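You operate a simulated robot arm through the tools that you are given. There is no shell and no other tool.

The job below is to be done with a simulated robot arm. You get a single attempt, and the scene is never put back.

JOB
Gauge cup 375 and put it in the tray for its width.
Fine: switch the width gauge on and press its zero key once first; 55.8 to 56.2 mm goes in the green PASS tray, any other in the orange; wind the jaw open again and leave the gauge on.

Only the result counts: the job must be done as asked and must still hold three seconds after the hand-in. Knocking over, shifting, dropping, spilling or breaking anything else fails it.

ROBOT AND FRAMES
A 7-joint arm with a two-finger parallel gripper, fixed in place. Base frame: the origin is at the foot of the arm, x ahead of it, y to its left, z up; the work surface is at about z = 0. Units: cm, rad, N and s.
With the tool pointing down near the work surface it reaches from about 22 to 58 cm from the base axis. Its first joint turns from -1.152 to 1.152 rad. Payload 2.5 kg.
The tool frame sits at the grasp point between the pads (the TCP): z along the fingers, y along the line on which they close. The tips reach 2.3 cm beyond it. The gripper opens to 9.4 cm. The fingers are 3.8 cm wide and 1 cm thick; the gripper's body (5.4 by 9.6 cm) begins 3.9 cm behind the TCP.
Orientation is that of the tool frame in the base frame, as a unit quaternion [x, y, z, w]. With the fingers straight down and closing along the base's y, the tool's x points along the base's -x, its y along +y and its z along -z.

CONTROLS
- The arm moves only by the tool apply_moves. Its arguments are lists of equal length, an entry for each row: "travel": the shift along the base's x, y, z in units of 300 mm (1.0 is 300 mm), a list of three; "dr": the turn, a rotation vector about the base's x, y, z in units of 120 degrees (1.0 is 120 degrees), a list of three; "gripper": the closure, from 0 (fully open) to 1 (shut). In form: {"travel": [[dx, dy, dz], ...], "dr": [[rx, ry, rz], ...], "gripper": [gripper, ...]}. A call has 1 to 20 rows; each row is the pose to reach, as a shift and turn from the pose commanded when the call began. A call with a number of a shift or a turn outside -1 to 1 is refused whole. Each row takes 0.2 s and may step no farther than 5 cm and 0.15 rad from the row before; otherwise, or with a gripper value out of range, the whole call is refused. Where a pose cannot be reached the arm comes as near as it can. A force on the tool above 90 N (or 10 N above the force at the start of the call, whichever is more), or a blocked arm, ends the call early, and 0.2 s more pass. Each finger travels about 10.8 cm/s and halts on what it meets, pressing with about 43 N; the grip force reading is that of the motor and also rises with nothing between the fingers. The clock runs only during rows and for 0.2 s after the last one: add rows that repeat a pose to give the fingers time. It gives the time, the measured TCP pose, the force on the tool (base axes), the opening and the grip force at its end, in the units of the frame above (readings bear some noise), with the torque about the TCP (base axes, N m) and any sound that the robot's microphone picked up.
- Cameras (640 x 400 px; columns grow to the right, rows downward): "scene" is fixed at [11.48, -41.83, 52.68]; the picture's right is [0.83, -0.56, 0.00], its down [-0.46, -0.67, -0.58] and it looks along [0.33, 0.48, -0.82] (base axes); focal length 214 px, centre (320, 200). "wrist" rides on the gripper at [8.6, 1.6, -7.4] in the tool frame; the picture's right is [-0.18, 0.98, 0.00], its down [-0.58, -0.11, -0.81] and it looks along [-0.79, -0.15, 0.59] (tool axes); focal length 243 px, centre (320, 200). There is no depth. A picture from a camera that has moved, and an enlarged one, comes with that camera's place and axes in the base frame and with its lens. The place of the scene camera against the robot may be out by one fixed shift of up to 1.2 cm in any direction.
- get_image(camera): a new picture of that camera. The clock stands still meanwhile.
- close_up(camera, box): a new picture of the part [left, top, right, bottom] of that camera's present view, enlarged. The clock stands still meanwhile.
- sign_off(): hands the job in; it is judged then, once.

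Places have to be worked out from the pictures, the camera data and where the tool is seen. Open the gripper and draw the arm clear of the work before you hand the job in, unless the task says otherwise.

The tools are called after "Call:" by a JSON object that holds its "name" and its "arguments". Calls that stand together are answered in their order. apply_moves: Moves the arm, as the interface text tells. Its arguments: {"type":"object","properties":{"travel":{"type":"array","items":{"type":"array","items":{"type":"number"}}},"dr":{"type":"array","items":{"type":"array","items":{"type":"number"}}},"gripper":{"type":"array","items":{"type":"number"}}},"required":["travel","dr","gripper"]} The other tools are called the same way: get_image (camera) takes a picture; close_up (camera, box) takes an enlarged picture of a part of a camera's view; sign_off () hands the job in.

At the start:

```text
time_s: 0.0
tool_pos: [31.16, -3.11, 37.33]
orientation: [0.0, 1.0, 0.001, 0.0]
wrist_force: [-0.6, 0.6, 0.9]
wrist_torque: [0.03, -0.01, -0.02]
gripper_width: 9.39
gripper_force: 0.0
```

scene: 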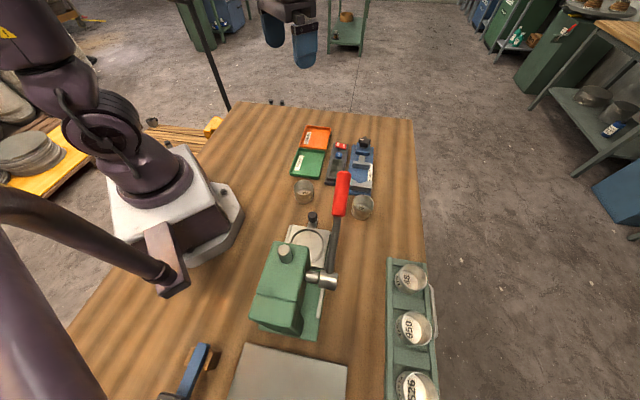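
wrist: 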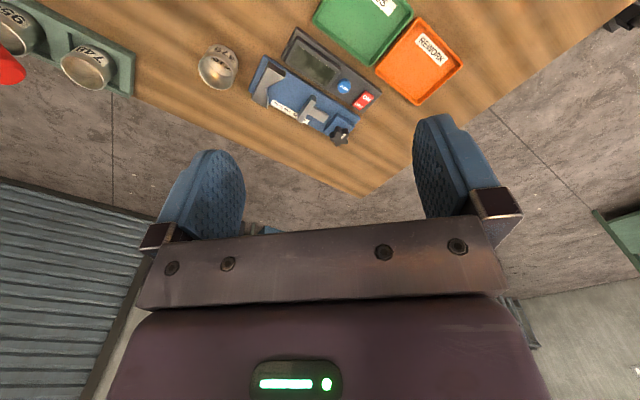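

I begin by looking closer at the gauge, the cups and the trays in both views.

Call:
{"name": "close_up", "arguments": {"camera": "scene", "box": [270, 110, 430, 230]}}

Call:
{"name": "close_up", "arguments": {"camera": "wrist", "box": [180, 0, 480, 180]}}

Call:
{"name": "close_up", "arguments": {"camera": "scene", "box": [240, 230, 450, 400]}}

Call:
{"name": "close_up", "arguments": {"camera": "wrist", "box": [0, 0, 200, 120]}}

```text
3.33 times, centred on (350, 170) of scene
camera zoom: at [11.48, -41.83, 52.68], right [0.83, -0.56, 0.0], down [-0.46, -0.67, -0.58], along [0.33, 0.48, -0.82], focal length 715 px, centre (220, 300)
```

zoom: 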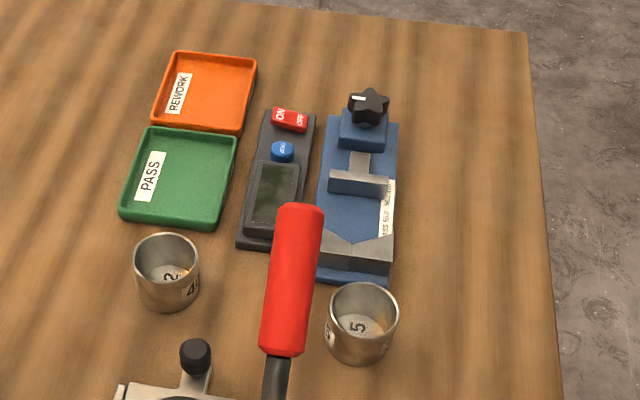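

```text
2.13 times, centred on (330, 90) of wrist
camera zoom: at [22.52, -1.45, 44.7], right [0.18, 0.98, 0.0], down [0.58, -0.11, 0.81], along [0.79, -0.15, -0.59], focal length 518 px, centre (299, 435)
```

zoom: 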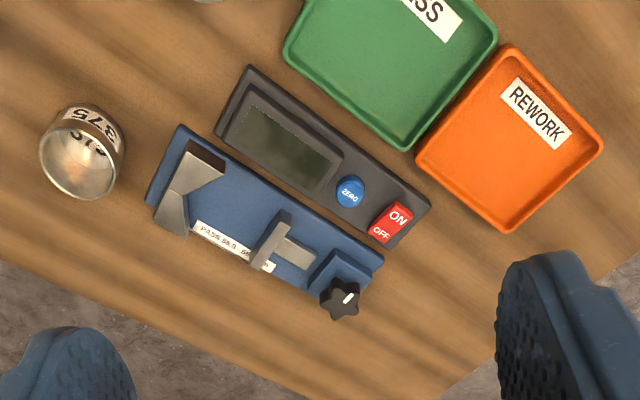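

```text
2.35 times, centred on (345, 315) of scene
camera zoom: at [11.48, -41.83, 52.68], right [0.83, -0.56, 0.0], down [-0.46, -0.67, -0.58], along [0.33, 0.48, -0.82], focal length 505 px, centre (261, -71)
```

zoom: 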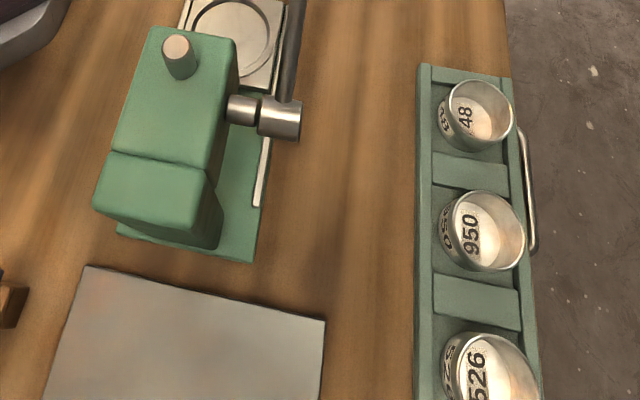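

```text
3.20 times, centred on (100, 60) of wrist
camera zoom: at [22.52, -1.45, 44.7], right [0.18, 0.98, 0.0], down [0.58, -0.11, 0.81], along [0.79, -0.15, -0.59], focal length 776 px, centre (1024, 648)
```

zoom: 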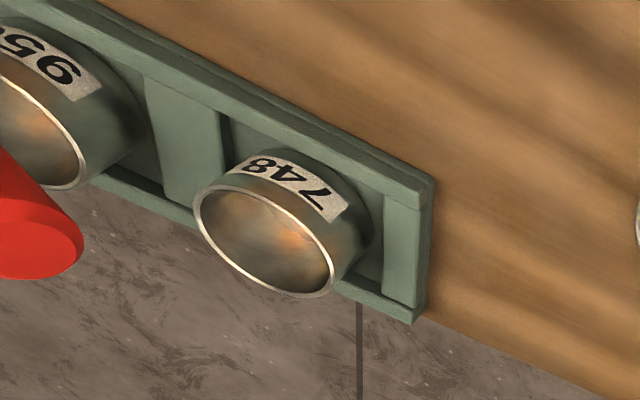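

Cup 375 stands near (39, -21.5) beside the blue gauge, whose axis runs about 45° in x-y from V-block (≈43.5, -15) to knob (≈55.5, -4). The press handle end is high, near (27, -26, 27), so I keep away from it and lower the tool to get a nearer view.

Call:
{"name": "apply_moves", "arguments": {"travel": [[0.01, -0.0, -0.12], [0.02, -0.0, -0.25], [0.03, -0.0, -0.37], [0.03, -0.0, -0.45], [0.03, -0.0, -0.45]], "dr": [[0, 0, 0], [0, 0, 0], [0, 0, 0], [0, 0, 0], [0, 0, 0]], "gripper": [0, 0, 0, 0, 0]}}

Call:
{"name": "get_image", "arguments": {"camera": "wrist"}}

```text
time_s: 1.2
tool_pos: [32.01, -3.14, 23.83]
orientation: [0.001, 1.0, -0.001, 0.0]
wrist_force: [0.5, -0.4, 0.0]
wrist_torque: [-0.01, -0.01, -0.03]
gripper_width: 9.4
gripper_force: 0.0
```

```text
taken
camera wrist: at [23.35, -1.44, 31.16], right [0.18, 0.98, 0.0], down [0.58, -0.11, 0.81], along [0.79, -0.15, -0.59], focal length 243 px, centre (320, 200)
```

wrist: 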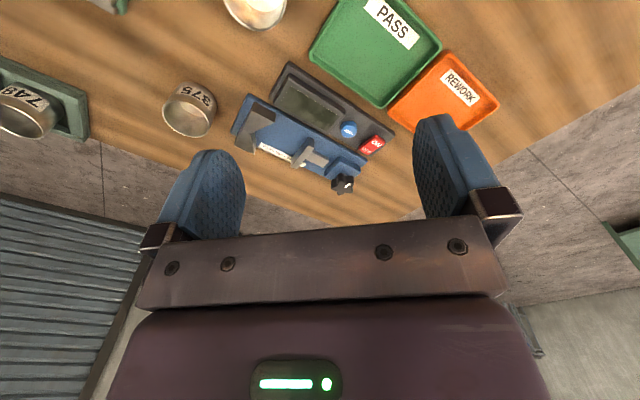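

Call:
{"name": "close_up", "arguments": {"camera": "wrist", "box": [220, 50, 400, 210]}}

Call:
{"name": "close_up", "arguments": {"camera": "wrist", "box": [140, 60, 300, 180]}}

Call:
{"name": "close_up", "arguments": {"camera": "scene", "box": [320, 130, 390, 200]}}

```text
2.50 times, centred on (310, 130) of wrist
camera zoom: at [23.35, -1.44, 31.16], right [0.18, 0.98, 0.0], down [0.58, -0.11, 0.81], along [0.79, -0.15, -0.59], focal length 606 px, centre (345, 375)
```

zoom: 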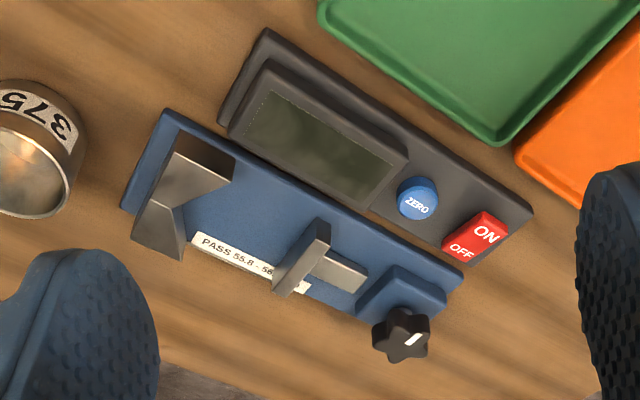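

```text
3.33 times, centred on (220, 120) of wrist
camera zoom: at [23.35, -1.44, 31.16], right [0.18, 0.98, 0.0], down [0.58, -0.11, 0.81], along [0.79, -0.15, -0.59], focal length 809 px, centre (653, 467)
```

zoom: 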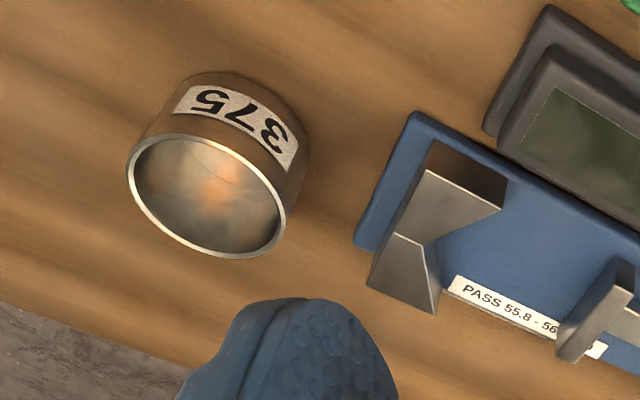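

```text
5.71 times, centred on (355, 165) of scene
camera zoom: at [11.48, -41.83, 52.68], right [0.83, -0.56, 0.0], down [-0.46, -0.67, -0.58], along [0.33, 0.48, -0.82], focal length 1226 px, centre (120, 400)
```

zoom: 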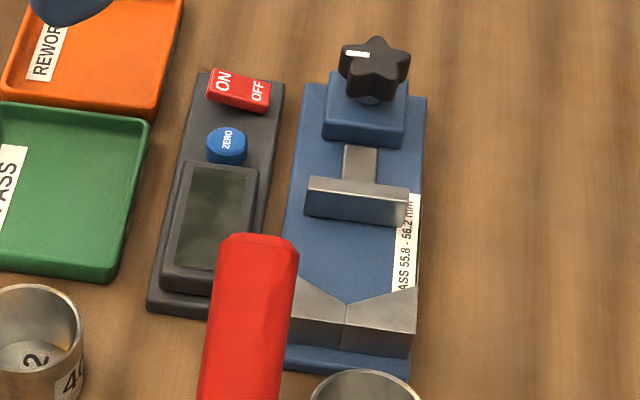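

Triangulating from the two wrist heights puts the switch at about (49.5, 1.8, 2.4) with ON on its tray-ward half, ZERO at (46.0, -1.4, 2.3), and the knob (vertical axis) at about (56.2, -3.4, 3). I turn the hand by about 43° to line up with the gauge and move in for a closer look.

Call:
{"name": "apply_moves", "arguments": {"travel": [[0.044, -0.016, -0.02], [0.088, -0.032, -0.04], [0.132, -0.048, -0.06], [0.176, -0.064, -0.085], [0.22, -0.08, -0.107], [0.265, -0.096, -0.128], [0.265, -0.096, -0.128]], "dr": [[0, 0, 0.06], [0, 0, 0.12], [0, 0, 0.18], [0, 0, 0.24], [0, 0, 0.3], [0, 0, 0.355], [0, 0, 0.355]], "gripper": [0, 0, 0, 0, 0, 0, 0]}}

Call:
{"name": "get_image", "arguments": {"camera": "wrist"}}

Call:
{"name": "get_image", "arguments": {"camera": "scene"}}

```text
time_s: 2.8
tool_pos: [39.96, -5.94, 20.02]
orientation: [-0.364, 0.931, 0.0, 0.001]
wrist_force: [0.3, -0.2, 0.6]
wrist_torque: [0.02, -0.01, 0.07]
gripper_width: 9.41
gripper_force: 0.1
```

```text
taken
camera wrist: at [32.56, -10.57, 27.4], right [-0.53, 0.85, 0.0], down [0.5, 0.31, 0.81], along [0.68, 0.43, -0.59], focal length 243 px, centre (320, 200)
```

wrist: 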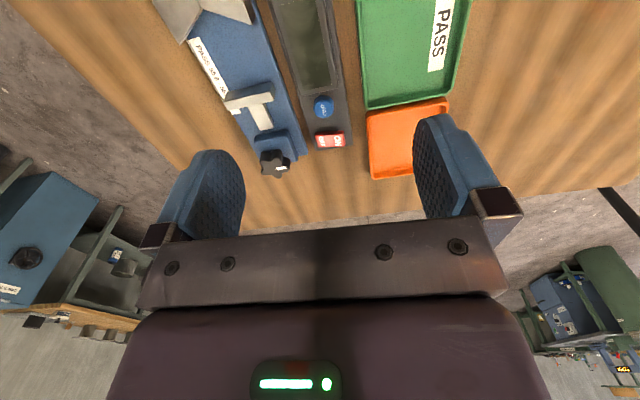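

```text
taken
```

scene: 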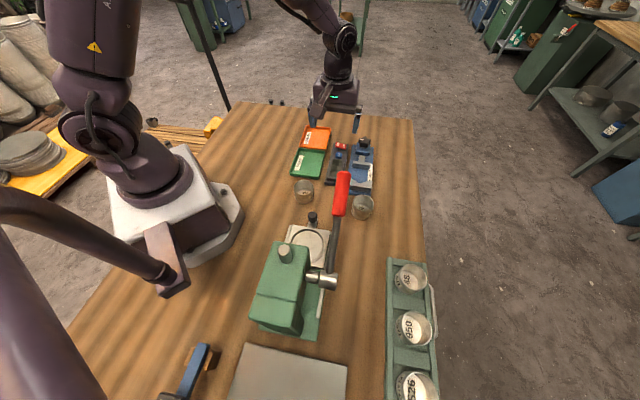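

Call:
{"name": "close_up", "arguments": {"camera": "wrist", "box": [150, 0, 350, 190]}}

Call:
{"name": "close_up", "arguments": {"camera": "wrist", "box": [210, 70, 370, 190]}}

```text
2.11 times, centred on (250, 95) of wrist
camera zoom: at [32.56, -10.57, 27.4], right [-0.53, 0.85, 0.0], down [0.5, 0.31, 0.81], along [0.68, 0.43, -0.59], focal length 511 px, centre (467, 421)
```

zoom: 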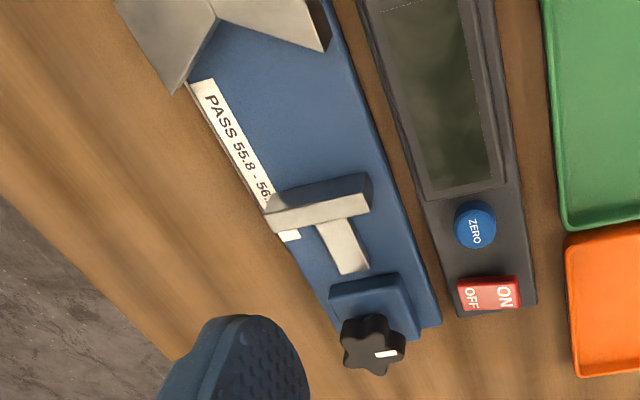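

```text
3.33 times, centred on (290, 130) of wrist
camera zoom: at [32.56, -10.57, 27.4], right [-0.53, 0.85, 0.0], down [0.5, 0.31, 0.81], along [0.68, 0.43, -0.59], focal length 809 px, centre (420, 433)
```

zoom: 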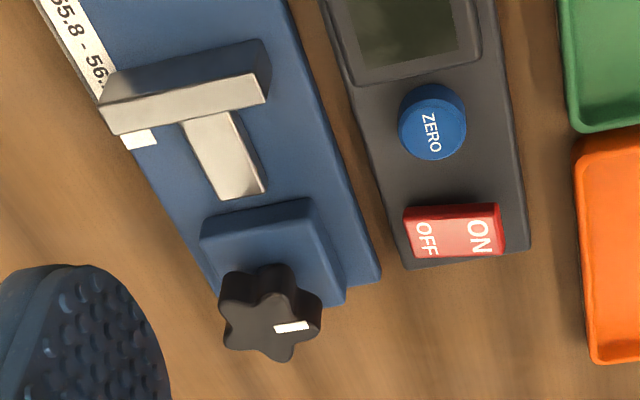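

The close-up shows a rocker switch about 3.8 cm long with ON on its tray-ward half, a ZERO button about 2.2 cm across, and a star knob about 4.2 cm across. I close the fingers and bring them over the ON half, near (48.8, 2.5).

Call:
{"name": "apply_moves", "arguments": {"travel": [[0.07, 0.07, -0.08], [0.14, 0.14, -0.16], [0.21, 0.21, -0.24], [0.27, 0.26, -0.32], [0.293, 0.282, -0.367], [0.293, 0.282, -0.42], [0.293, 0.282, -0.42]], "dr": [[0, 0, 0], [0, 0, 0], [0, 0, 0], [0, 0, 0], [0, 0, 0], [0, 0, 0], [0, 0, 0]], "gripper": [1, 1, 1, 1, 1, 1, 1]}}

Call:
{"name": "get_image", "arguments": {"camera": "wrist"}}

Call:
{"name": "close_up", "arguments": {"camera": "scene", "box": [290, 90, 410, 210]}}

```text
time_s: 4.4
tool_pos: [48.88, 2.56, 7.33]
orientation: [-0.363, 0.932, 0.0, 0.0]
wrist_force: [-1.1, -0.3, 0.1]
wrist_torque: [0.01, 0.02, 0.04]
gripper_width: 0.01
gripper_force: 42.1
```

```text
taken
camera wrist: at [41.29, -2.13, 14.64], right [-0.53, 0.85, 0.0], down [0.5, 0.31, 0.81], along [0.68, 0.43, -0.59], focal length 243 px, centre (320, 200)
```

wrist: 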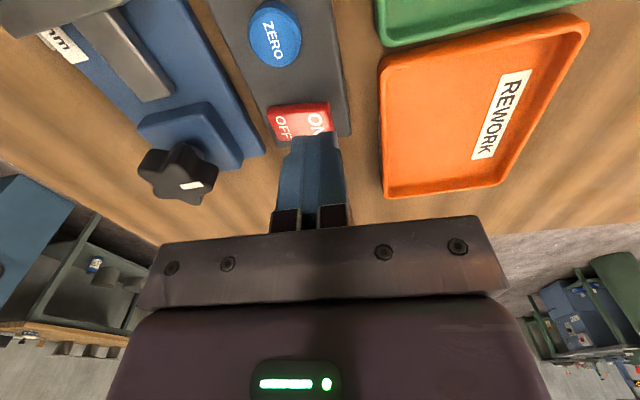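

```text
3.33 times, centred on (350, 150) of scene
camera zoom: at [11.48, -41.83, 52.68], right [0.83, -0.56, 0.0], down [-0.46, -0.67, -0.58], along [0.33, 0.48, -0.82], focal length 715 px, centre (220, 367)
```

zoom: 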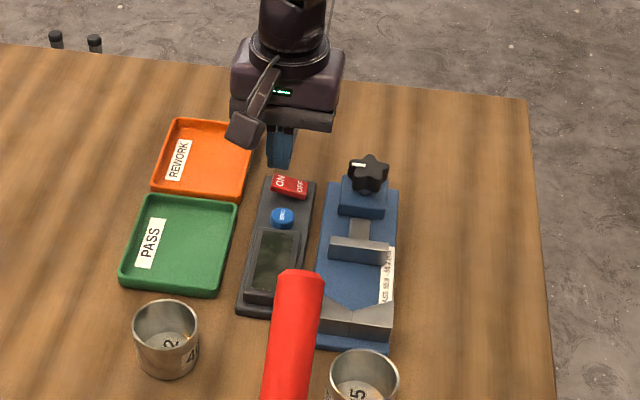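

The closed tips are about 2.5 cm above the ON half and line up with it in both views. I lower in small steps while watching the force.

Call:
{"name": "apply_moves", "arguments": {"travel": [[0, 0, -0.02], [0, 0, -0.04], [0, 0, -0.06], [0, 0, -0.067]], "dr": [[0, 0, 0], [0, 0, 0], [0, 0, 0], [0, 0, 0]], "gripper": [1, 1, 1, 1]}}

Call:
{"name": "close_up", "arguments": {"camera": "wrist", "box": [220, 60, 400, 220]}}

```text
time_s: 5.4
tool_pos: [48.78, 2.46, 5.36]
orientation: [-0.364, 0.932, -0.001, -0.001]
wrist_force: [0.4, -0.7, -0.3]
wrist_torque: [-0.02, -0.03, -0.03]
gripper_width: 0.0
gripper_force: 42.1
```

```text
2.50 times, centred on (310, 140) of wrist
camera zoom: at [41.29, -2.17, 12.72], right [-0.53, 0.85, 0.0], down [0.5, 0.31, 0.81], along [0.68, 0.43, -0.59], focal length 606 px, centre (345, 350)
```

zoom: 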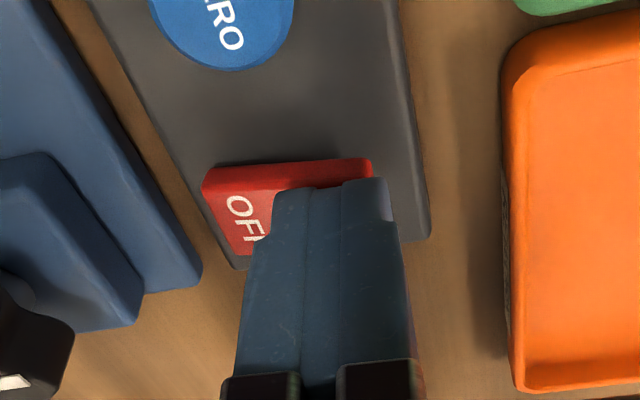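

The tips are just above the switch, but slightly too close to its middle. I shift 0.4 cm toward ON and press on down gently.

Call:
{"name": "apply_moves", "arguments": {"travel": [[-0.009, 0.0098, 0.0], [-0.009, 0.0098, -0.005], [-0.009, 0.0098, -0.01], [-0.009, 0.0098, -0.01]], "dr": [[0, 0, 0], [0, 0, 0], [0, 0, 0], [0, 0, 0]], "gripper": [1, 1, 1, 1]}}

```text
time_s: 6.4
tool_pos: [48.57, 2.74, 5.02]
orientation: [-0.363, 0.932, 0.0, 0.001]
wrist_force: [0.4, 0.6, 0.7]
wrist_torque: [0.02, -0.02, -0.01]
gripper_width: 0.0
gripper_force: 42.6
```

No contact yet (tip at about z = 2.7); I continue down in fine steps.

Call:
{"name": "apply_moves", "arguments": {"travel": [[0, 0, -0.005], [0, 0, -0.008], [0, 0, -0.008]], "dr": [[0, 0, 0], [0, 0, 0], [0, 0, 0]], "gripper": [1, 1, 1]}}

Call:
{"name": "close_up", "arguments": {"camera": "wrist", "box": [220, 60, 400, 220]}}

```text
time_s: 7.2
tool_pos: [48.45, 2.77, 4.88]
orientation: [-0.363, 0.932, 0.001, -0.001]
wrist_force: [-10.8, 1.1, 11.9]
wrist_torque: [-0.02, 0.07, 0.02]
gripper_width: 0.02
gripper_force: 42.3
```

```text
2.50 times, centred on (310, 140) of wrist
camera zoom: at [41.02, -1.84, 12.25], right [-0.53, 0.85, 0.0], down [0.5, 0.31, 0.81], along [0.68, 0.43, -0.59], focal length 606 px, centre (345, 350)
```

zoom: 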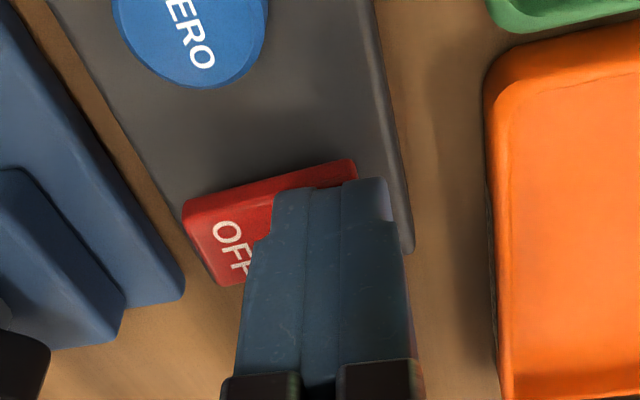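

Contact is made at about 12 N; I press a little further until it clicks.

Call:
{"name": "apply_moves", "arguments": {"travel": [[0, 0, -0.005], [0, 0, -0.008], [0, 0, -0.008]], "dr": [[0, 0, 0], [0, 0, 0], [0, 0, 0]], "gripper": [1, 1, 1]}}

Call:
{"name": "close_up", "arguments": {"camera": "wrist", "box": [180, 0, 400, 220]}}

```text
time_s: 8.0
tool_pos: [48.49, 2.78, 4.83]
orientation: [-0.364, 0.932, 0.002, -0.001]
wrist_force: [-32.5, 5.8, 48.3]
wrist_torque: [0.17, 0.03, 0.12]
gripper_width: 0.01
gripper_force: 42.0
```

```text
1.82 times, centred on (290, 110) of wrist
camera zoom: at [41.07, -1.8, 12.19], right [-0.53, 0.85, 0.0], down [0.5, 0.31, 0.8], along [0.68, 0.43, -0.59], focal length 441 px, centre (374, 364)
```

zoom: 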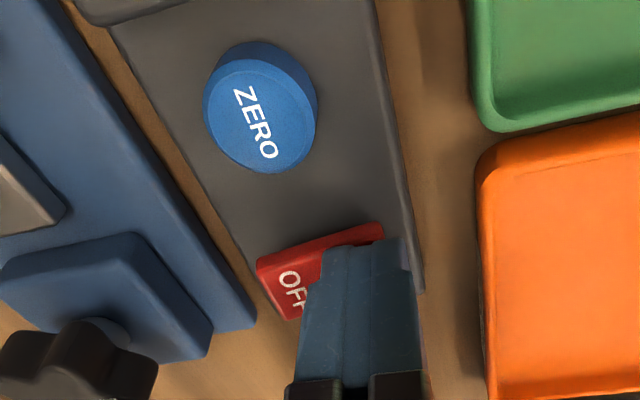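

The force has risen to about 58 N at an angle and the OFF side looks raised, so the rocker may already have tipped. I lift off to check.

Call:
{"name": "apply_moves", "arguments": {"travel": [[0, 0, 0.02], [0, 0, 0.08], [-0.05, -0.05, 0.2], [-0.12, -0.12, 0.3], [-0.2, -0.18, 0.36], [-0.2, -0.18, 0.36]], "dr": [[0, 0, 0], [0, 0, 0], [0, 0, 0], [0, 0, 0], [0, 0, 0], [0, 0, 0]], "gripper": [1, 1, 1, 1, 1, 1]}}

Call:
{"name": "get_image", "arguments": {"camera": "wrist"}}

```text
time_s: 9.4
tool_pos: [42.76, -2.62, 15.33]
orientation: [-0.363, 0.932, 0.0, 0.0]
wrist_force: [-1.0, -0.3, 0.0]
wrist_torque: [-0.04, -0.03, 0.0]
gripper_width: 0.0
gripper_force: 42.0
```

```text
taken
camera wrist: at [35.16, -7.3, 22.72], right [-0.53, 0.85, 0.0], down [0.5, 0.31, 0.81], along [0.68, 0.43, -0.59], focal length 243 px, centre (320, 200)
```

wrist: 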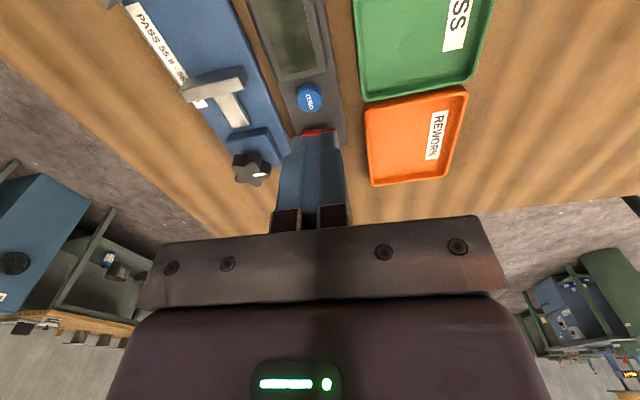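

Call:
{"name": "close_up", "arguments": {"camera": "wrist", "box": [230, 0, 390, 140]}}

Call:
{"name": "close_up", "arguments": {"camera": "scene", "box": [320, 130, 390, 200]}}

```text
2.86 times, centred on (310, 70) of wrist
camera zoom: at [35.16, -7.3, 22.72], right [-0.53, 0.85, 0.0], down [0.5, 0.31, 0.81], along [0.68, 0.43, -0.59], focal length 693 px, centre (349, 571)
```

zoom: 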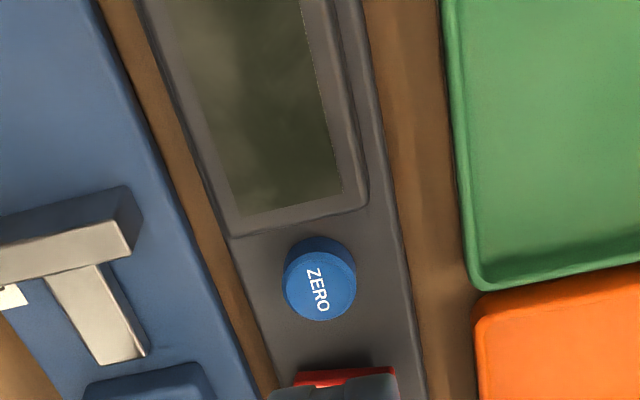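

```text
5.71 times, centred on (355, 165) of scene
camera zoom: at [11.48, -41.83, 52.68], right [0.83, -0.56, 0.0], down [-0.46, -0.67, -0.58], along [0.33, 0.48, -0.82], focal length 1226 px, centre (120, 400)
```

zoom: 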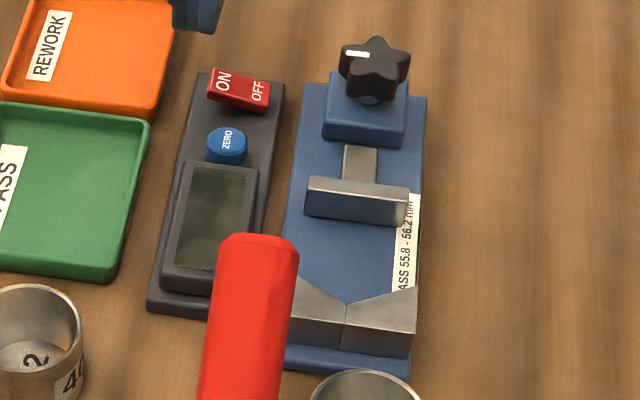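

The rocker looks tipped now, but the display is only partly in view. I draw the hand back to see the whole display.

Call:
{"name": "apply_moves", "arguments": {"travel": [[-0.08, -0.07, 0.03], [-0.16, -0.14, 0.06], [-0.22, -0.19, 0.1], [-0.22, -0.19, 0.1]], "dr": [[0, 0, 0], [0, 0, 0], [0, 0, 0], [0, 0, 0]], "gripper": [1, 1, 1, 1]}}

Call:
{"name": "get_image", "arguments": {"camera": "wrist"}}

Call:
{"name": "close_up", "arguments": {"camera": "wrist", "box": [210, 0, 390, 140]}}

```text
time_s: 10.4
tool_pos: [35.86, -8.38, 18.38]
orientation: [-0.363, 0.932, 0.0, 0.0]
wrist_force: [0.4, -0.2, -0.3]
wrist_torque: [0.05, -0.03, -0.02]
gripper_width: 0.03
gripper_force: 42.3
```

```text
taken
camera wrist: at [28.38, -12.96, 25.81], right [-0.53, 0.85, 0.0], down [0.5, 0.31, 0.81], along [0.68, 0.43, -0.59], focal length 243 px, centre (320, 200)
```

wrist: 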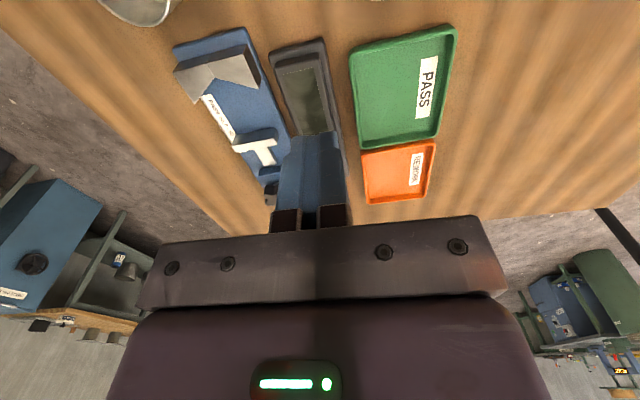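

```text
2.86 times, centred on (300, 70) of wrist
camera zoom: at [28.38, -12.96, 25.81], right [-0.53, 0.85, 0.0], down [0.5, 0.31, 0.81], along [0.68, 0.43, -0.59], focal length 693 px, centre (377, 571)
```

zoom: 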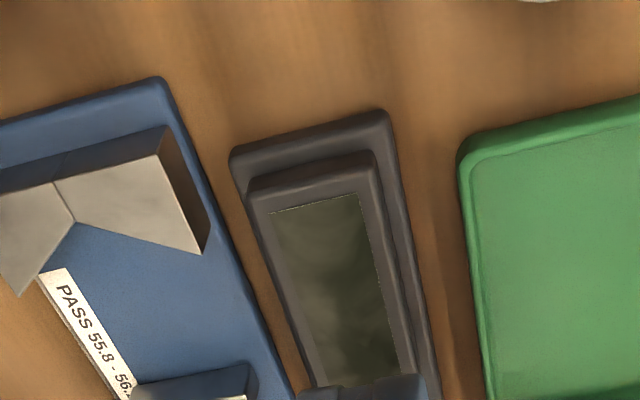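

The display is blank, so I need to see what the rocker actually did. I open the fingers and look at it from closer.

Call:
{"name": "apply_moves", "arguments": {"travel": [[0.08, 0.07, -0.03], [0.16, 0.14, -0.06], [0.24, 0.21, -0.12], [0.27, 0.26, -0.15], [0.27, 0.26, -0.15]], "dr": [[0, 0, 0], [0, 0, 0], [0, 0, 0], [0, 0, 0], [0, 0, 0]], "gripper": [0, 0, 0, 0, 0]}}

Call:
{"name": "close_up", "arguments": {"camera": "wrist", "box": [220, 40, 400, 180]}}

Call:
{"name": "get_image", "arguments": {"camera": "wrist"}}

```text
time_s: 11.6
tool_pos: [44.09, -0.49, 13.74]
orientation: [-0.363, 0.932, 0.0, 0.0]
wrist_force: [0.0, 0.2, 0.9]
wrist_torque: [0.03, 0.02, -0.03]
gripper_width: 9.37
gripper_force: 0.0
```

```text
2.86 times, centred on (310, 110) of wrist
camera zoom: at [36.61, -5.1, 21.21], right [-0.53, 0.85, 0.0], down [0.5, 0.31, 0.81], along [0.68, 0.43, -0.59], focal length 693 px, centre (349, 457)
```

zoom: 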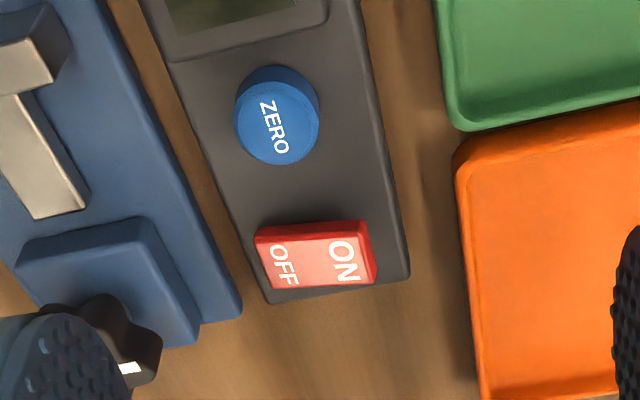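

```text
taken
camera wrist: at [36.61, -5.1, 21.21], right [-0.53, 0.85, 0.0], down [0.5, 0.31, 0.81], along [0.68, 0.43, -0.59], focal length 243 px, centre (320, 200)
```

wrist: 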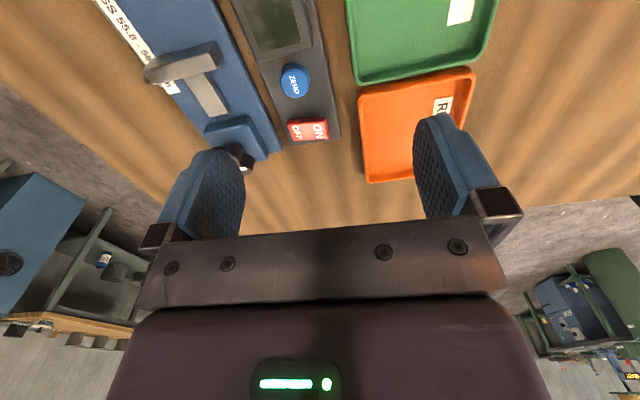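

Call:
{"name": "close_up", "arguments": {"camera": "wrist", "box": [270, 100, 350, 160]}}

Call:
{"name": "close_up", "arguments": {"camera": "scene", "box": [325, 130, 375, 170]}}

```text
6.67 times, centred on (310, 130) of wrist
camera zoom: at [36.61, -5.1, 21.21], right [-0.53, 0.85, 0.0], down [0.5, 0.31, 0.81], along [0.68, 0.43, -0.59], focal length 1618 px, centre (387, 667)
```

zoom: 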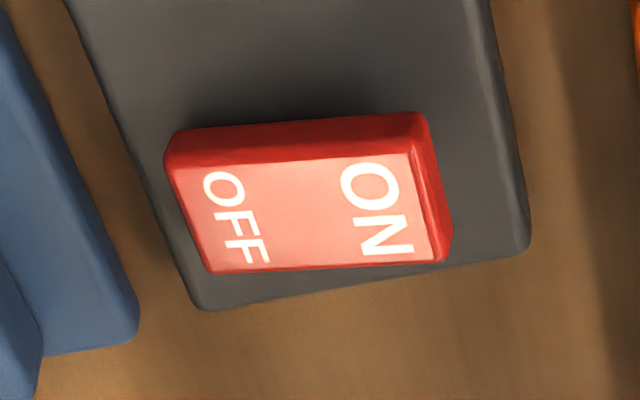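

```text
10.00 times, centred on (350, 150) of scene
camera zoom: at [11.48, -41.83, 52.68], right [0.83, -0.56, 0.0], down [-0.46, -0.67, -0.58], along [0.33, 0.48, -0.82], focal length 2145 px, centre (20, 700)
```

zoom: 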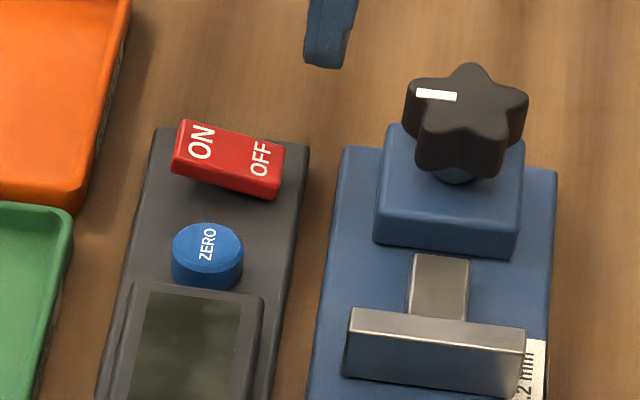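

The rocker's ON side is still raised: it tipped under the press but sprang back because the finger's inner edge was bearing too near the pivot. I press again farther out on the ON end.

Call:
{"name": "apply_moves", "arguments": {"travel": [[0.06, 0.06, 0.0], [0.12, 0.11, 0.0], [0.1363, 0.1247, -0.08], [0.1363, 0.1247, -0.18], [0.1363, 0.1247, -0.26], [0.1363, 0.1247, -0.26]], "dr": [[0, 0, 0], [0, 0, 0], [0, 0, 0], [0, 0, 0], [0, 0, 0], [0, 0, 0]], "gripper": [1, 1, 1, 1, 1, 1]}}

Call:
{"name": "apply_moves", "arguments": {"travel": [[0, 0, -0.015], [0, 0, -0.03], [0, 0, -0.035], [0, 0, -0.04], [0, 0, -0.04]], "dr": [[0, 0, 0], [0, 0, 0], [0, 0, 0], [0, 0, 0], [0, 0, 0]], "gripper": [1, 1, 1, 1, 1]}}

Call:
{"name": "close_up", "arguments": {"camera": "wrist", "box": [220, 60, 400, 220]}}

```text
time_s: 13.0
tool_pos: [48.25, 3.3, 6.18]
orientation: [-0.363, 0.932, 0.0, 0.0]
wrist_force: [-0.1, 0.3, 0.0]
wrist_torque: [-0.03, 0.01, 0.01]
gripper_width: 0.0
gripper_force: 42.6
```

```text
time_s: 14.2
tool_pos: [48.29, 3.12, 4.82]
orientation: [-0.363, 0.932, 0.0, 0.0]
wrist_force: [-0.4, 0.5, -0.5]
wrist_torque: [0.0, -0.01, 0.02]
gripper_width: 0.0
gripper_force: 42.7
```

```text
2.50 times, centred on (310, 140) of wrist
camera zoom: at [40.67, -1.46, 12.27], right [-0.53, 0.85, 0.0], down [0.5, 0.31, 0.81], along [0.68, 0.43, -0.59], focal length 606 px, centre (345, 350)
```

zoom: 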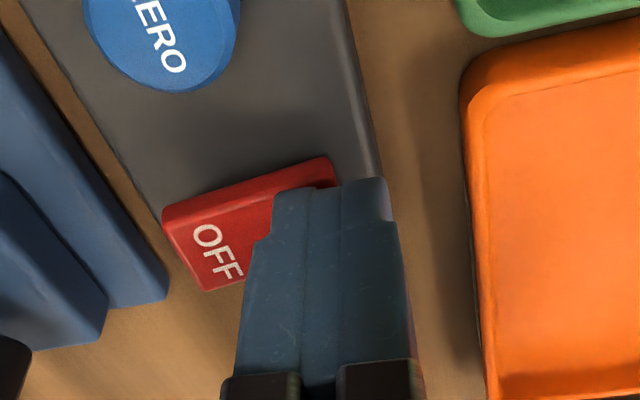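

No contact force yet at this spot; I keep lowering in fine steps and watch.

Call:
{"name": "apply_moves", "arguments": {"travel": [[0, 0, -0.005], [0, 0, -0.01], [0, 0, -0.01]], "dr": [[0, 0, 0], [0, 0, 0], [0, 0, 0]], "gripper": [1, 1, 1]}}

Call:
{"name": "close_up", "arguments": {"camera": "wrist", "box": [220, 60, 400, 220]}}

Call:
{"name": "close_up", "arguments": {"camera": "scene", "box": [325, 130, 375, 170]}}

```text
time_s: 15.0
tool_pos: [48.17, 3.31, 4.76]
orientation: [-0.363, 0.932, 0.0, 0.0]
wrist_force: [-12.7, -2.5, 22.8]
wrist_torque: [-0.03, -0.08, -0.03]
gripper_width: 0.01
gripper_force: 43.0
```

```text
2.50 times, centred on (310, 140) of wrist
camera zoom: at [40.68, -1.43, 12.09], right [-0.53, 0.85, 0.0], down [0.5, 0.31, 0.81], along [0.68, 0.43, -0.59], focal length 606 px, centre (345, 350)
```

zoom: 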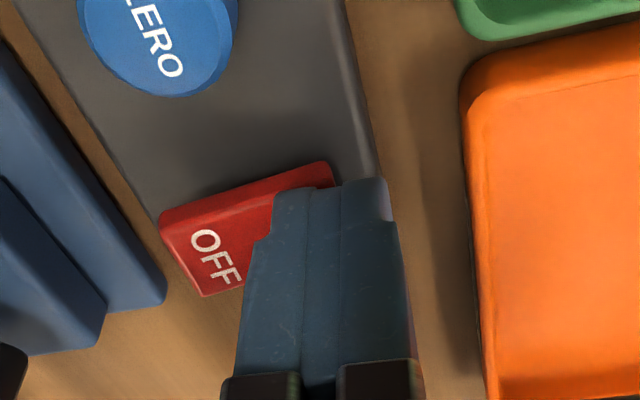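

```text
10.00 times, centred on (350, 150) of scene
camera zoom: at [11.47, -41.83, 52.68], right [0.83, -0.56, 0.0], down [-0.46, -0.67, -0.58], along [0.33, 0.48, -0.82], focal length 2145 px, centre (20, 700)
```

zoom: 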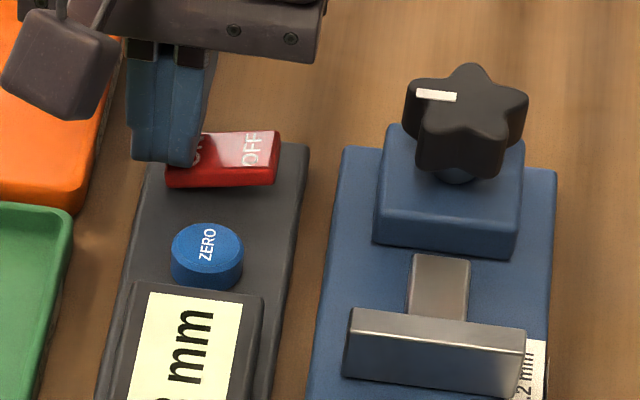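

The display lit up ("… mm") and the rocker is now tipped ON-down. I lift straight up and check that it stays on.

Call:
{"name": "apply_moves", "arguments": {"travel": [[0, 0, 0.005], [0, 0, 0.02], [0, 0, 0.06], [0, 0, 0.1], [0, 0, 0.1]], "dr": [[0, 0, 0], [0, 0, 0], [0, 0, 0], [0, 0, 0], [0, 0, 0]], "gripper": [1, 1, 1, 1, 1]}}

Call:
{"name": "close_up", "arguments": {"camera": "scene", "box": [320, 130, 390, 200]}}

```text
time_s: 16.2
tool_pos: [48.04, 3.28, 7.59]
orientation: [-0.364, 0.932, 0.0, -0.001]
wrist_force: [0.6, -0.7, -0.1]
wrist_torque: [0.02, 0.0, 0.0]
gripper_width: 0.01
gripper_force: 42.4
```

```text
5.71 times, centred on (355, 165) of scene
camera zoom: at [11.48, -41.83, 52.68], right [0.83, -0.56, 0.0], down [-0.46, -0.67, -0.58], along [0.33, 0.48, -0.82], focal length 1226 px, centre (120, 400)
```

zoom: 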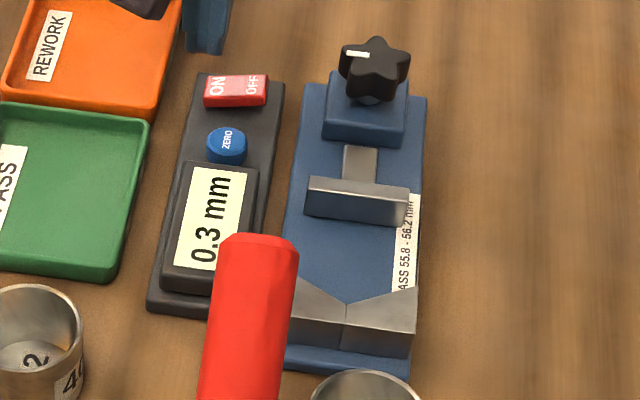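

The gauge stays on and shows something like "…0.3 mm", partly hidden by the press handle. I draw back with open fingers to read the whole display before zeroing.

Call:
{"name": "apply_moves", "arguments": {"travel": [[-0.06, -0.06, 0.1], [-0.14, -0.13, 0.2], [-0.22, -0.2, 0.28], [-0.31, -0.28, 0.34], [-0.39, -0.37, 0.36], [-0.39, -0.37, 0.36]], "dr": [[0, 0, 0], [0, 0, 0], [0, 0, 0], [0, 0, 0], [0, 0, 0], [0, 0, 0]], "gripper": [1, 1, 0.5, 0, 0, 0]}}

Call:
{"name": "get_image", "arguments": {"camera": "wrist"}}

Call:
{"name": "close_up", "arguments": {"camera": "wrist", "box": [160, 0, 360, 180]}}

```text
time_s: 17.6
tool_pos: [36.49, -7.91, 18.36]
orientation: [-0.363, 0.932, 0.0, 0.0]
wrist_force: [0.5, -0.6, -1.4]
wrist_torque: [0.01, -0.02, -0.03]
gripper_width: 9.39
gripper_force: 0.0
```

```text
taken
camera wrist: at [28.95, -12.51, 25.72], right [-0.53, 0.85, 0.0], down [0.5, 0.31, 0.81], along [0.68, 0.43, -0.59], focal length 243 px, centre (320, 200)
```

wrist: 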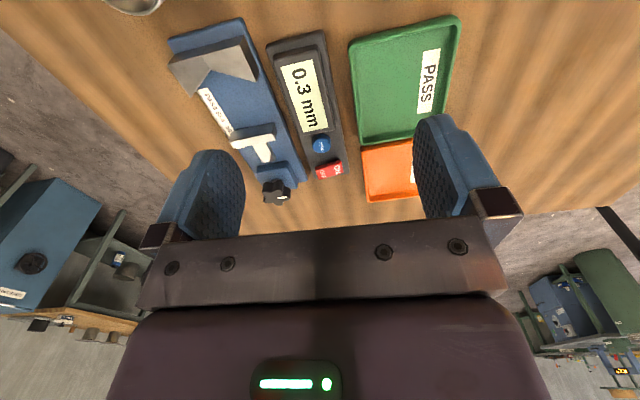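

```text
2.22 times, centred on (260, 90) of wrist
camera zoom: at [28.95, -12.51, 25.72], right [-0.53, 0.85, 0.0], down [0.5, 0.31, 0.81], along [0.68, 0.43, -0.59], focal length 539 px, centre (453, 444)
```

zoom: 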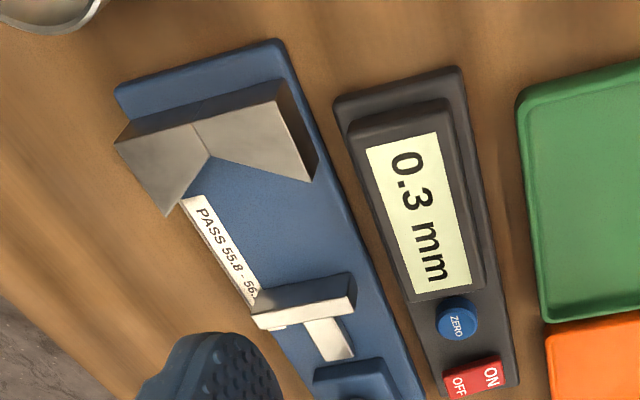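

The display reads 0.3 mm with nothing gauged, i.e. a zero error. I close the fingers and move over ZERO (46.3, -1.3).

Call:
{"name": "apply_moves", "arguments": {"travel": [[0.09, 0.06, -0.03], [0.18, 0.12, -0.1], [0.27, 0.18, -0.18], [0.329, 0.22, -0.26], [0.329, 0.22, -0.35], [0.329, 0.22, -0.4], [0.329, 0.22, -0.42], [0.329, 0.22, -0.42]], "dr": [[0, 0, 0], [0, 0, 0], [0, 0, 0], [0, 0, 0], [0, 0, 0], [0, 0, 0], [0, 0, 0], [0, 0, 0]], "gripper": [1, 1, 1, 1, 1, 1, 1, 1]}}

Call:
{"name": "close_up", "arguments": {"camera": "wrist", "box": [220, 60, 400, 220]}}

Call:
{"name": "close_up", "arguments": {"camera": "scene", "box": [325, 130, 375, 170]}}

```text
time_s: 19.4
tool_pos: [46.34, -1.25, 5.75]
orientation: [-0.363, 0.932, 0.0, 0.0]
wrist_force: [-0.5, -0.4, -0.3]
wrist_torque: [0.01, 0.0, -0.01]
gripper_width: 0.0
gripper_force: 42.4
```

```text
2.50 times, centred on (310, 140) of wrist
camera zoom: at [38.84, -5.92, 13.15], right [-0.53, 0.85, 0.0], down [0.5, 0.31, 0.81], along [0.68, 0.43, -0.59], focal length 606 px, centre (345, 350)
```

zoom: 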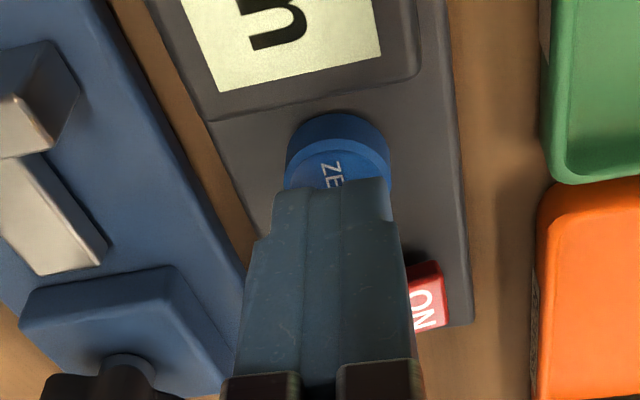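

```text
10.00 times, centred on (350, 150) of scene
camera zoom: at [11.48, -41.83, 52.68], right [0.83, -0.56, 0.0], down [-0.46, -0.67, -0.58], along [0.33, 0.48, -0.82], focal length 2145 px, centre (20, 700)
```

zoom: 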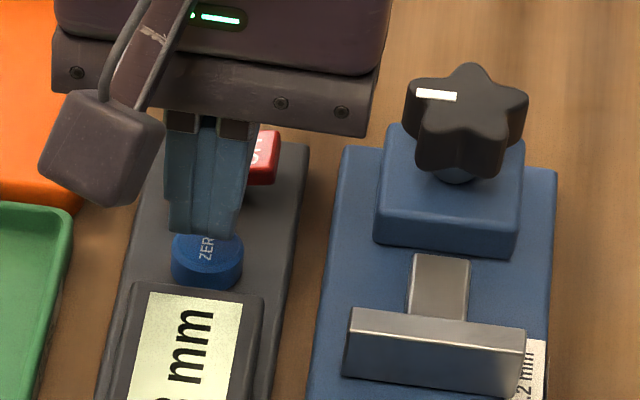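

The tips are above the ZERO key, about 1 cm up. I come down slowly until there is contact.

Call:
{"name": "apply_moves", "arguments": {"travel": [[0, 0, -0.01], [0, 0, -0.018], [0, 0, -0.022], [0, 0, -0.022]], "dr": [[0, 0, 0], [0, 0, 0], [0, 0, 0], [0, 0, 0]], "gripper": [1, 1, 1, 1]}}

Call:
{"name": "close_up", "arguments": {"camera": "scene", "box": [325, 130, 385, 190]}}

```text
time_s: 20.4
tool_pos: [46.31, -1.25, 5.04]
orientation: [-0.364, 0.932, 0.0, 0.001]
wrist_force: [0.7, -0.4, 0.2]
wrist_torque: [0.01, 0.01, -0.01]
gripper_width: 0.0
gripper_force: 42.2
```

```text
6.67 times, centred on (355, 160) of scene
camera zoom: at [11.48, -41.83, 52.68], right [0.83, -0.56, 0.0], down [-0.46, -0.67, -0.58], along [0.33, 0.48, -0.82], focal length 1430 px, centre (87, 467)
```

zoom: 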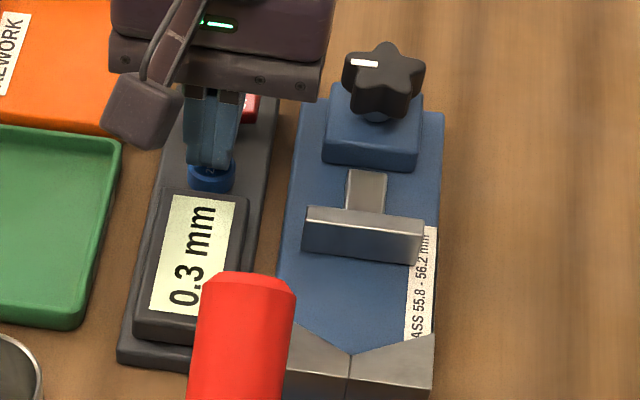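

Still no contact (reading 0.3); I go down in finer steps.

Call:
{"name": "apply_moves", "arguments": {"travel": [[0, 0, -0.005], [0, 0, -0.009], [0, 0, -0.009]], "dr": [[0, 0, 0], [0, 0, 0], [0, 0, 0]], "gripper": [1, 1, 1]}}

Call:
{"name": "close_up", "arguments": {"camera": "scene", "box": [325, 130, 385, 190]}}

```text
time_s: 21.2
tool_pos: [46.3, -1.36, 4.94]
orientation: [-0.363, 0.932, 0.0, -0.001]
wrist_force: [0.2, -0.3, 0.1]
wrist_torque: [-0.04, 0.0, -0.01]
gripper_width: 0.0
gripper_force: 42.5
```

```text
6.67 times, centred on (355, 160) of scene
camera zoom: at [11.48, -41.83, 52.68], right [0.83, -0.56, 0.0], down [-0.46, -0.67, -0.58], along [0.33, 0.48, -0.82], focal length 1430 px, centre (87, 467)
```

zoom: 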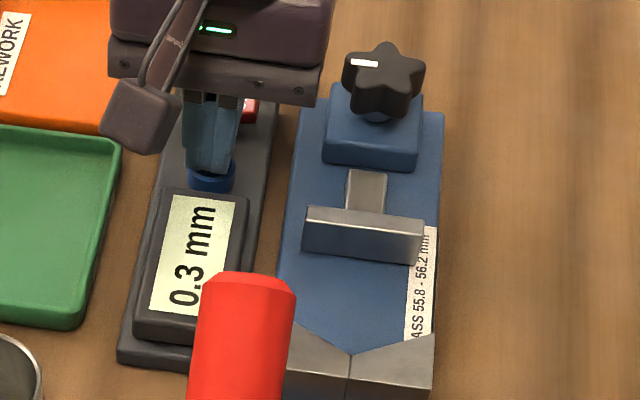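

Call:
{"name": "apply_moves", "arguments": {"travel": [[0, 0, -0.005], [0, 0, -0.009], [0, 0, -0.009]], "dr": [[0, 0, 0], [0, 0, 0], [0, 0, 0]], "gripper": [1, 1, 1]}}

Call:
{"name": "close_up", "arguments": {"camera": "scene", "box": [325, 130, 385, 190]}}

```text
time_s: 22.0
tool_pos: [46.35, -1.25, 4.58]
orientation: [-0.363, 0.932, 0.0, 0.0]
wrist_force: [-1.2, 0.2, 1.7]
wrist_torque: [0.05, 0.03, 0.04]
gripper_width: 0.0
gripper_force: 42.4
```

```text
6.67 times, centred on (355, 160) of scene
camera zoom: at [11.48, -41.83, 52.68], right [0.83, -0.56, 0.0], down [-0.46, -0.67, -0.58], along [0.33, 0.48, -0.82], focal length 1430 px, centre (87, 467)
```

zoom: 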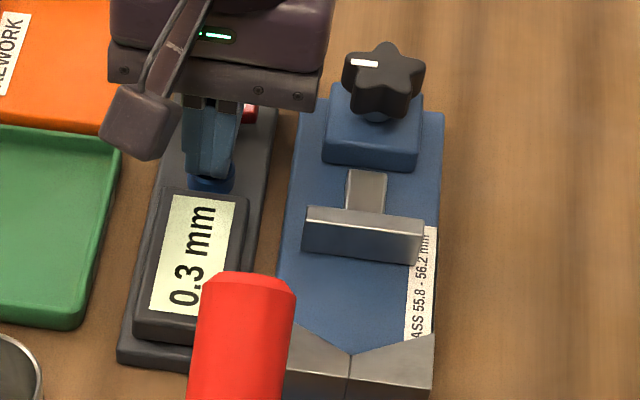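

A first light contact (about 1.7 N, tip at z ≈ 2.3). I press a little farther.

Call:
{"name": "apply_moves", "arguments": {"travel": [[0, 0, -0.004], [0, 0, -0.007], [0, 0, -0.007]], "dr": [[0, 0, 0], [0, 0, 0], [0, 0, 0]], "gripper": [1, 1, 1]}}

Call:
{"name": "close_up", "arguments": {"camera": "scene", "box": [325, 130, 385, 190]}}

```text
time_s: 22.8
tool_pos: [46.41, -1.31, 4.38]
orientation: [-0.363, 0.932, 0.0, 0.0]
wrist_force: [0.3, -0.7, 1.1]
wrist_torque: [0.01, 0.05, -0.03]
gripper_width: 0.01
gripper_force: 42.0
heard: click
```

```text
6.67 times, centred on (355, 160) of scene
camera zoom: at [11.48, -41.83, 52.68], right [0.83, -0.56, 0.0], down [-0.46, -0.67, -0.58], along [0.33, 0.48, -0.82], focal length 1430 px, centre (87, 467)
```

zoom: 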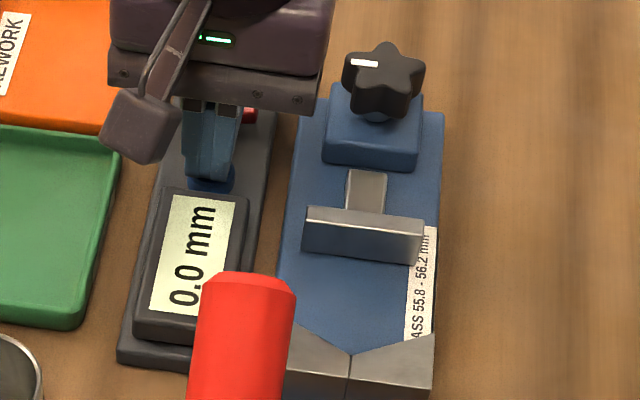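

I heard a click and the display now reads 0.0 mm. I lift straight up, open the fingers, and swing around to look at cup 375 from nearer.

Call:
{"name": "apply_moves", "arguments": {"travel": [[0, 0, 0.05], [0, 0, 0.2], [-0.05, 0, 0.35], [-0.12, -0.02, 0.4], [-0.2, -0.05, 0.43], [-0.28, -0.08, 0.43], [-0.36, -0.11, 0.43], [-0.44, -0.15, 0.43], [-0.48, -0.18, 0.43], [-0.5, -0.2, 0.43], [-0.5, -0.2, 0.43]], "dr": [[0, 0, 0], [0, 0, 0], [0, 0, -0.06], [0, 0, -0.13], [0, 0, -0.2], [0, 0, -0.27], [0, 0, -0.34], [0, 0, -0.41], [0, 0, -0.48], [0, 0, -0.55], [0, 0, -0.55]], "gripper": [1, 1, 1, 0.5, 0, 0, 0, 0, 0, 0, 0]}}

Call:
{"name": "get_image", "arguments": {"camera": "wrist"}}

Call:
{"name": "get_image", "arguments": {"camera": "scene"}}

```text
time_s: 25.2
tool_pos: [31.27, -7.46, 17.31]
orientation: [0.204, 0.979, 0.0, 0.0]
wrist_force: [0.4, -0.2, -0.3]
wrist_torque: [0.02, 0.01, 0.0]
gripper_width: 9.38
gripper_force: 0.1
```

```text
taken
camera wrist: at [23.99, -2.34, 24.69], right [0.56, 0.83, 0.0], down [0.49, -0.33, 0.81], along [0.67, -0.45, -0.59], focal length 243 px, centre (320, 200)
```

wrist: 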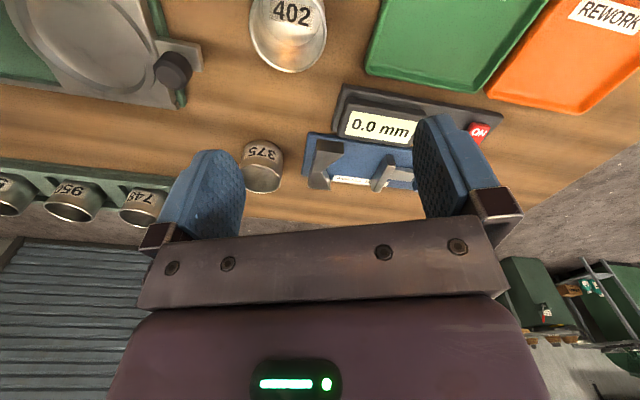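

```text
taken
```

scene: 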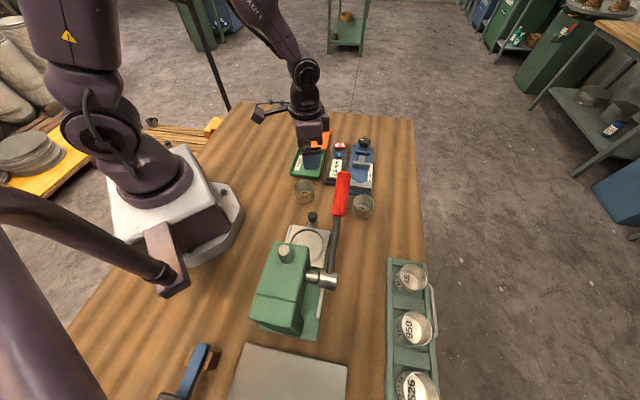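

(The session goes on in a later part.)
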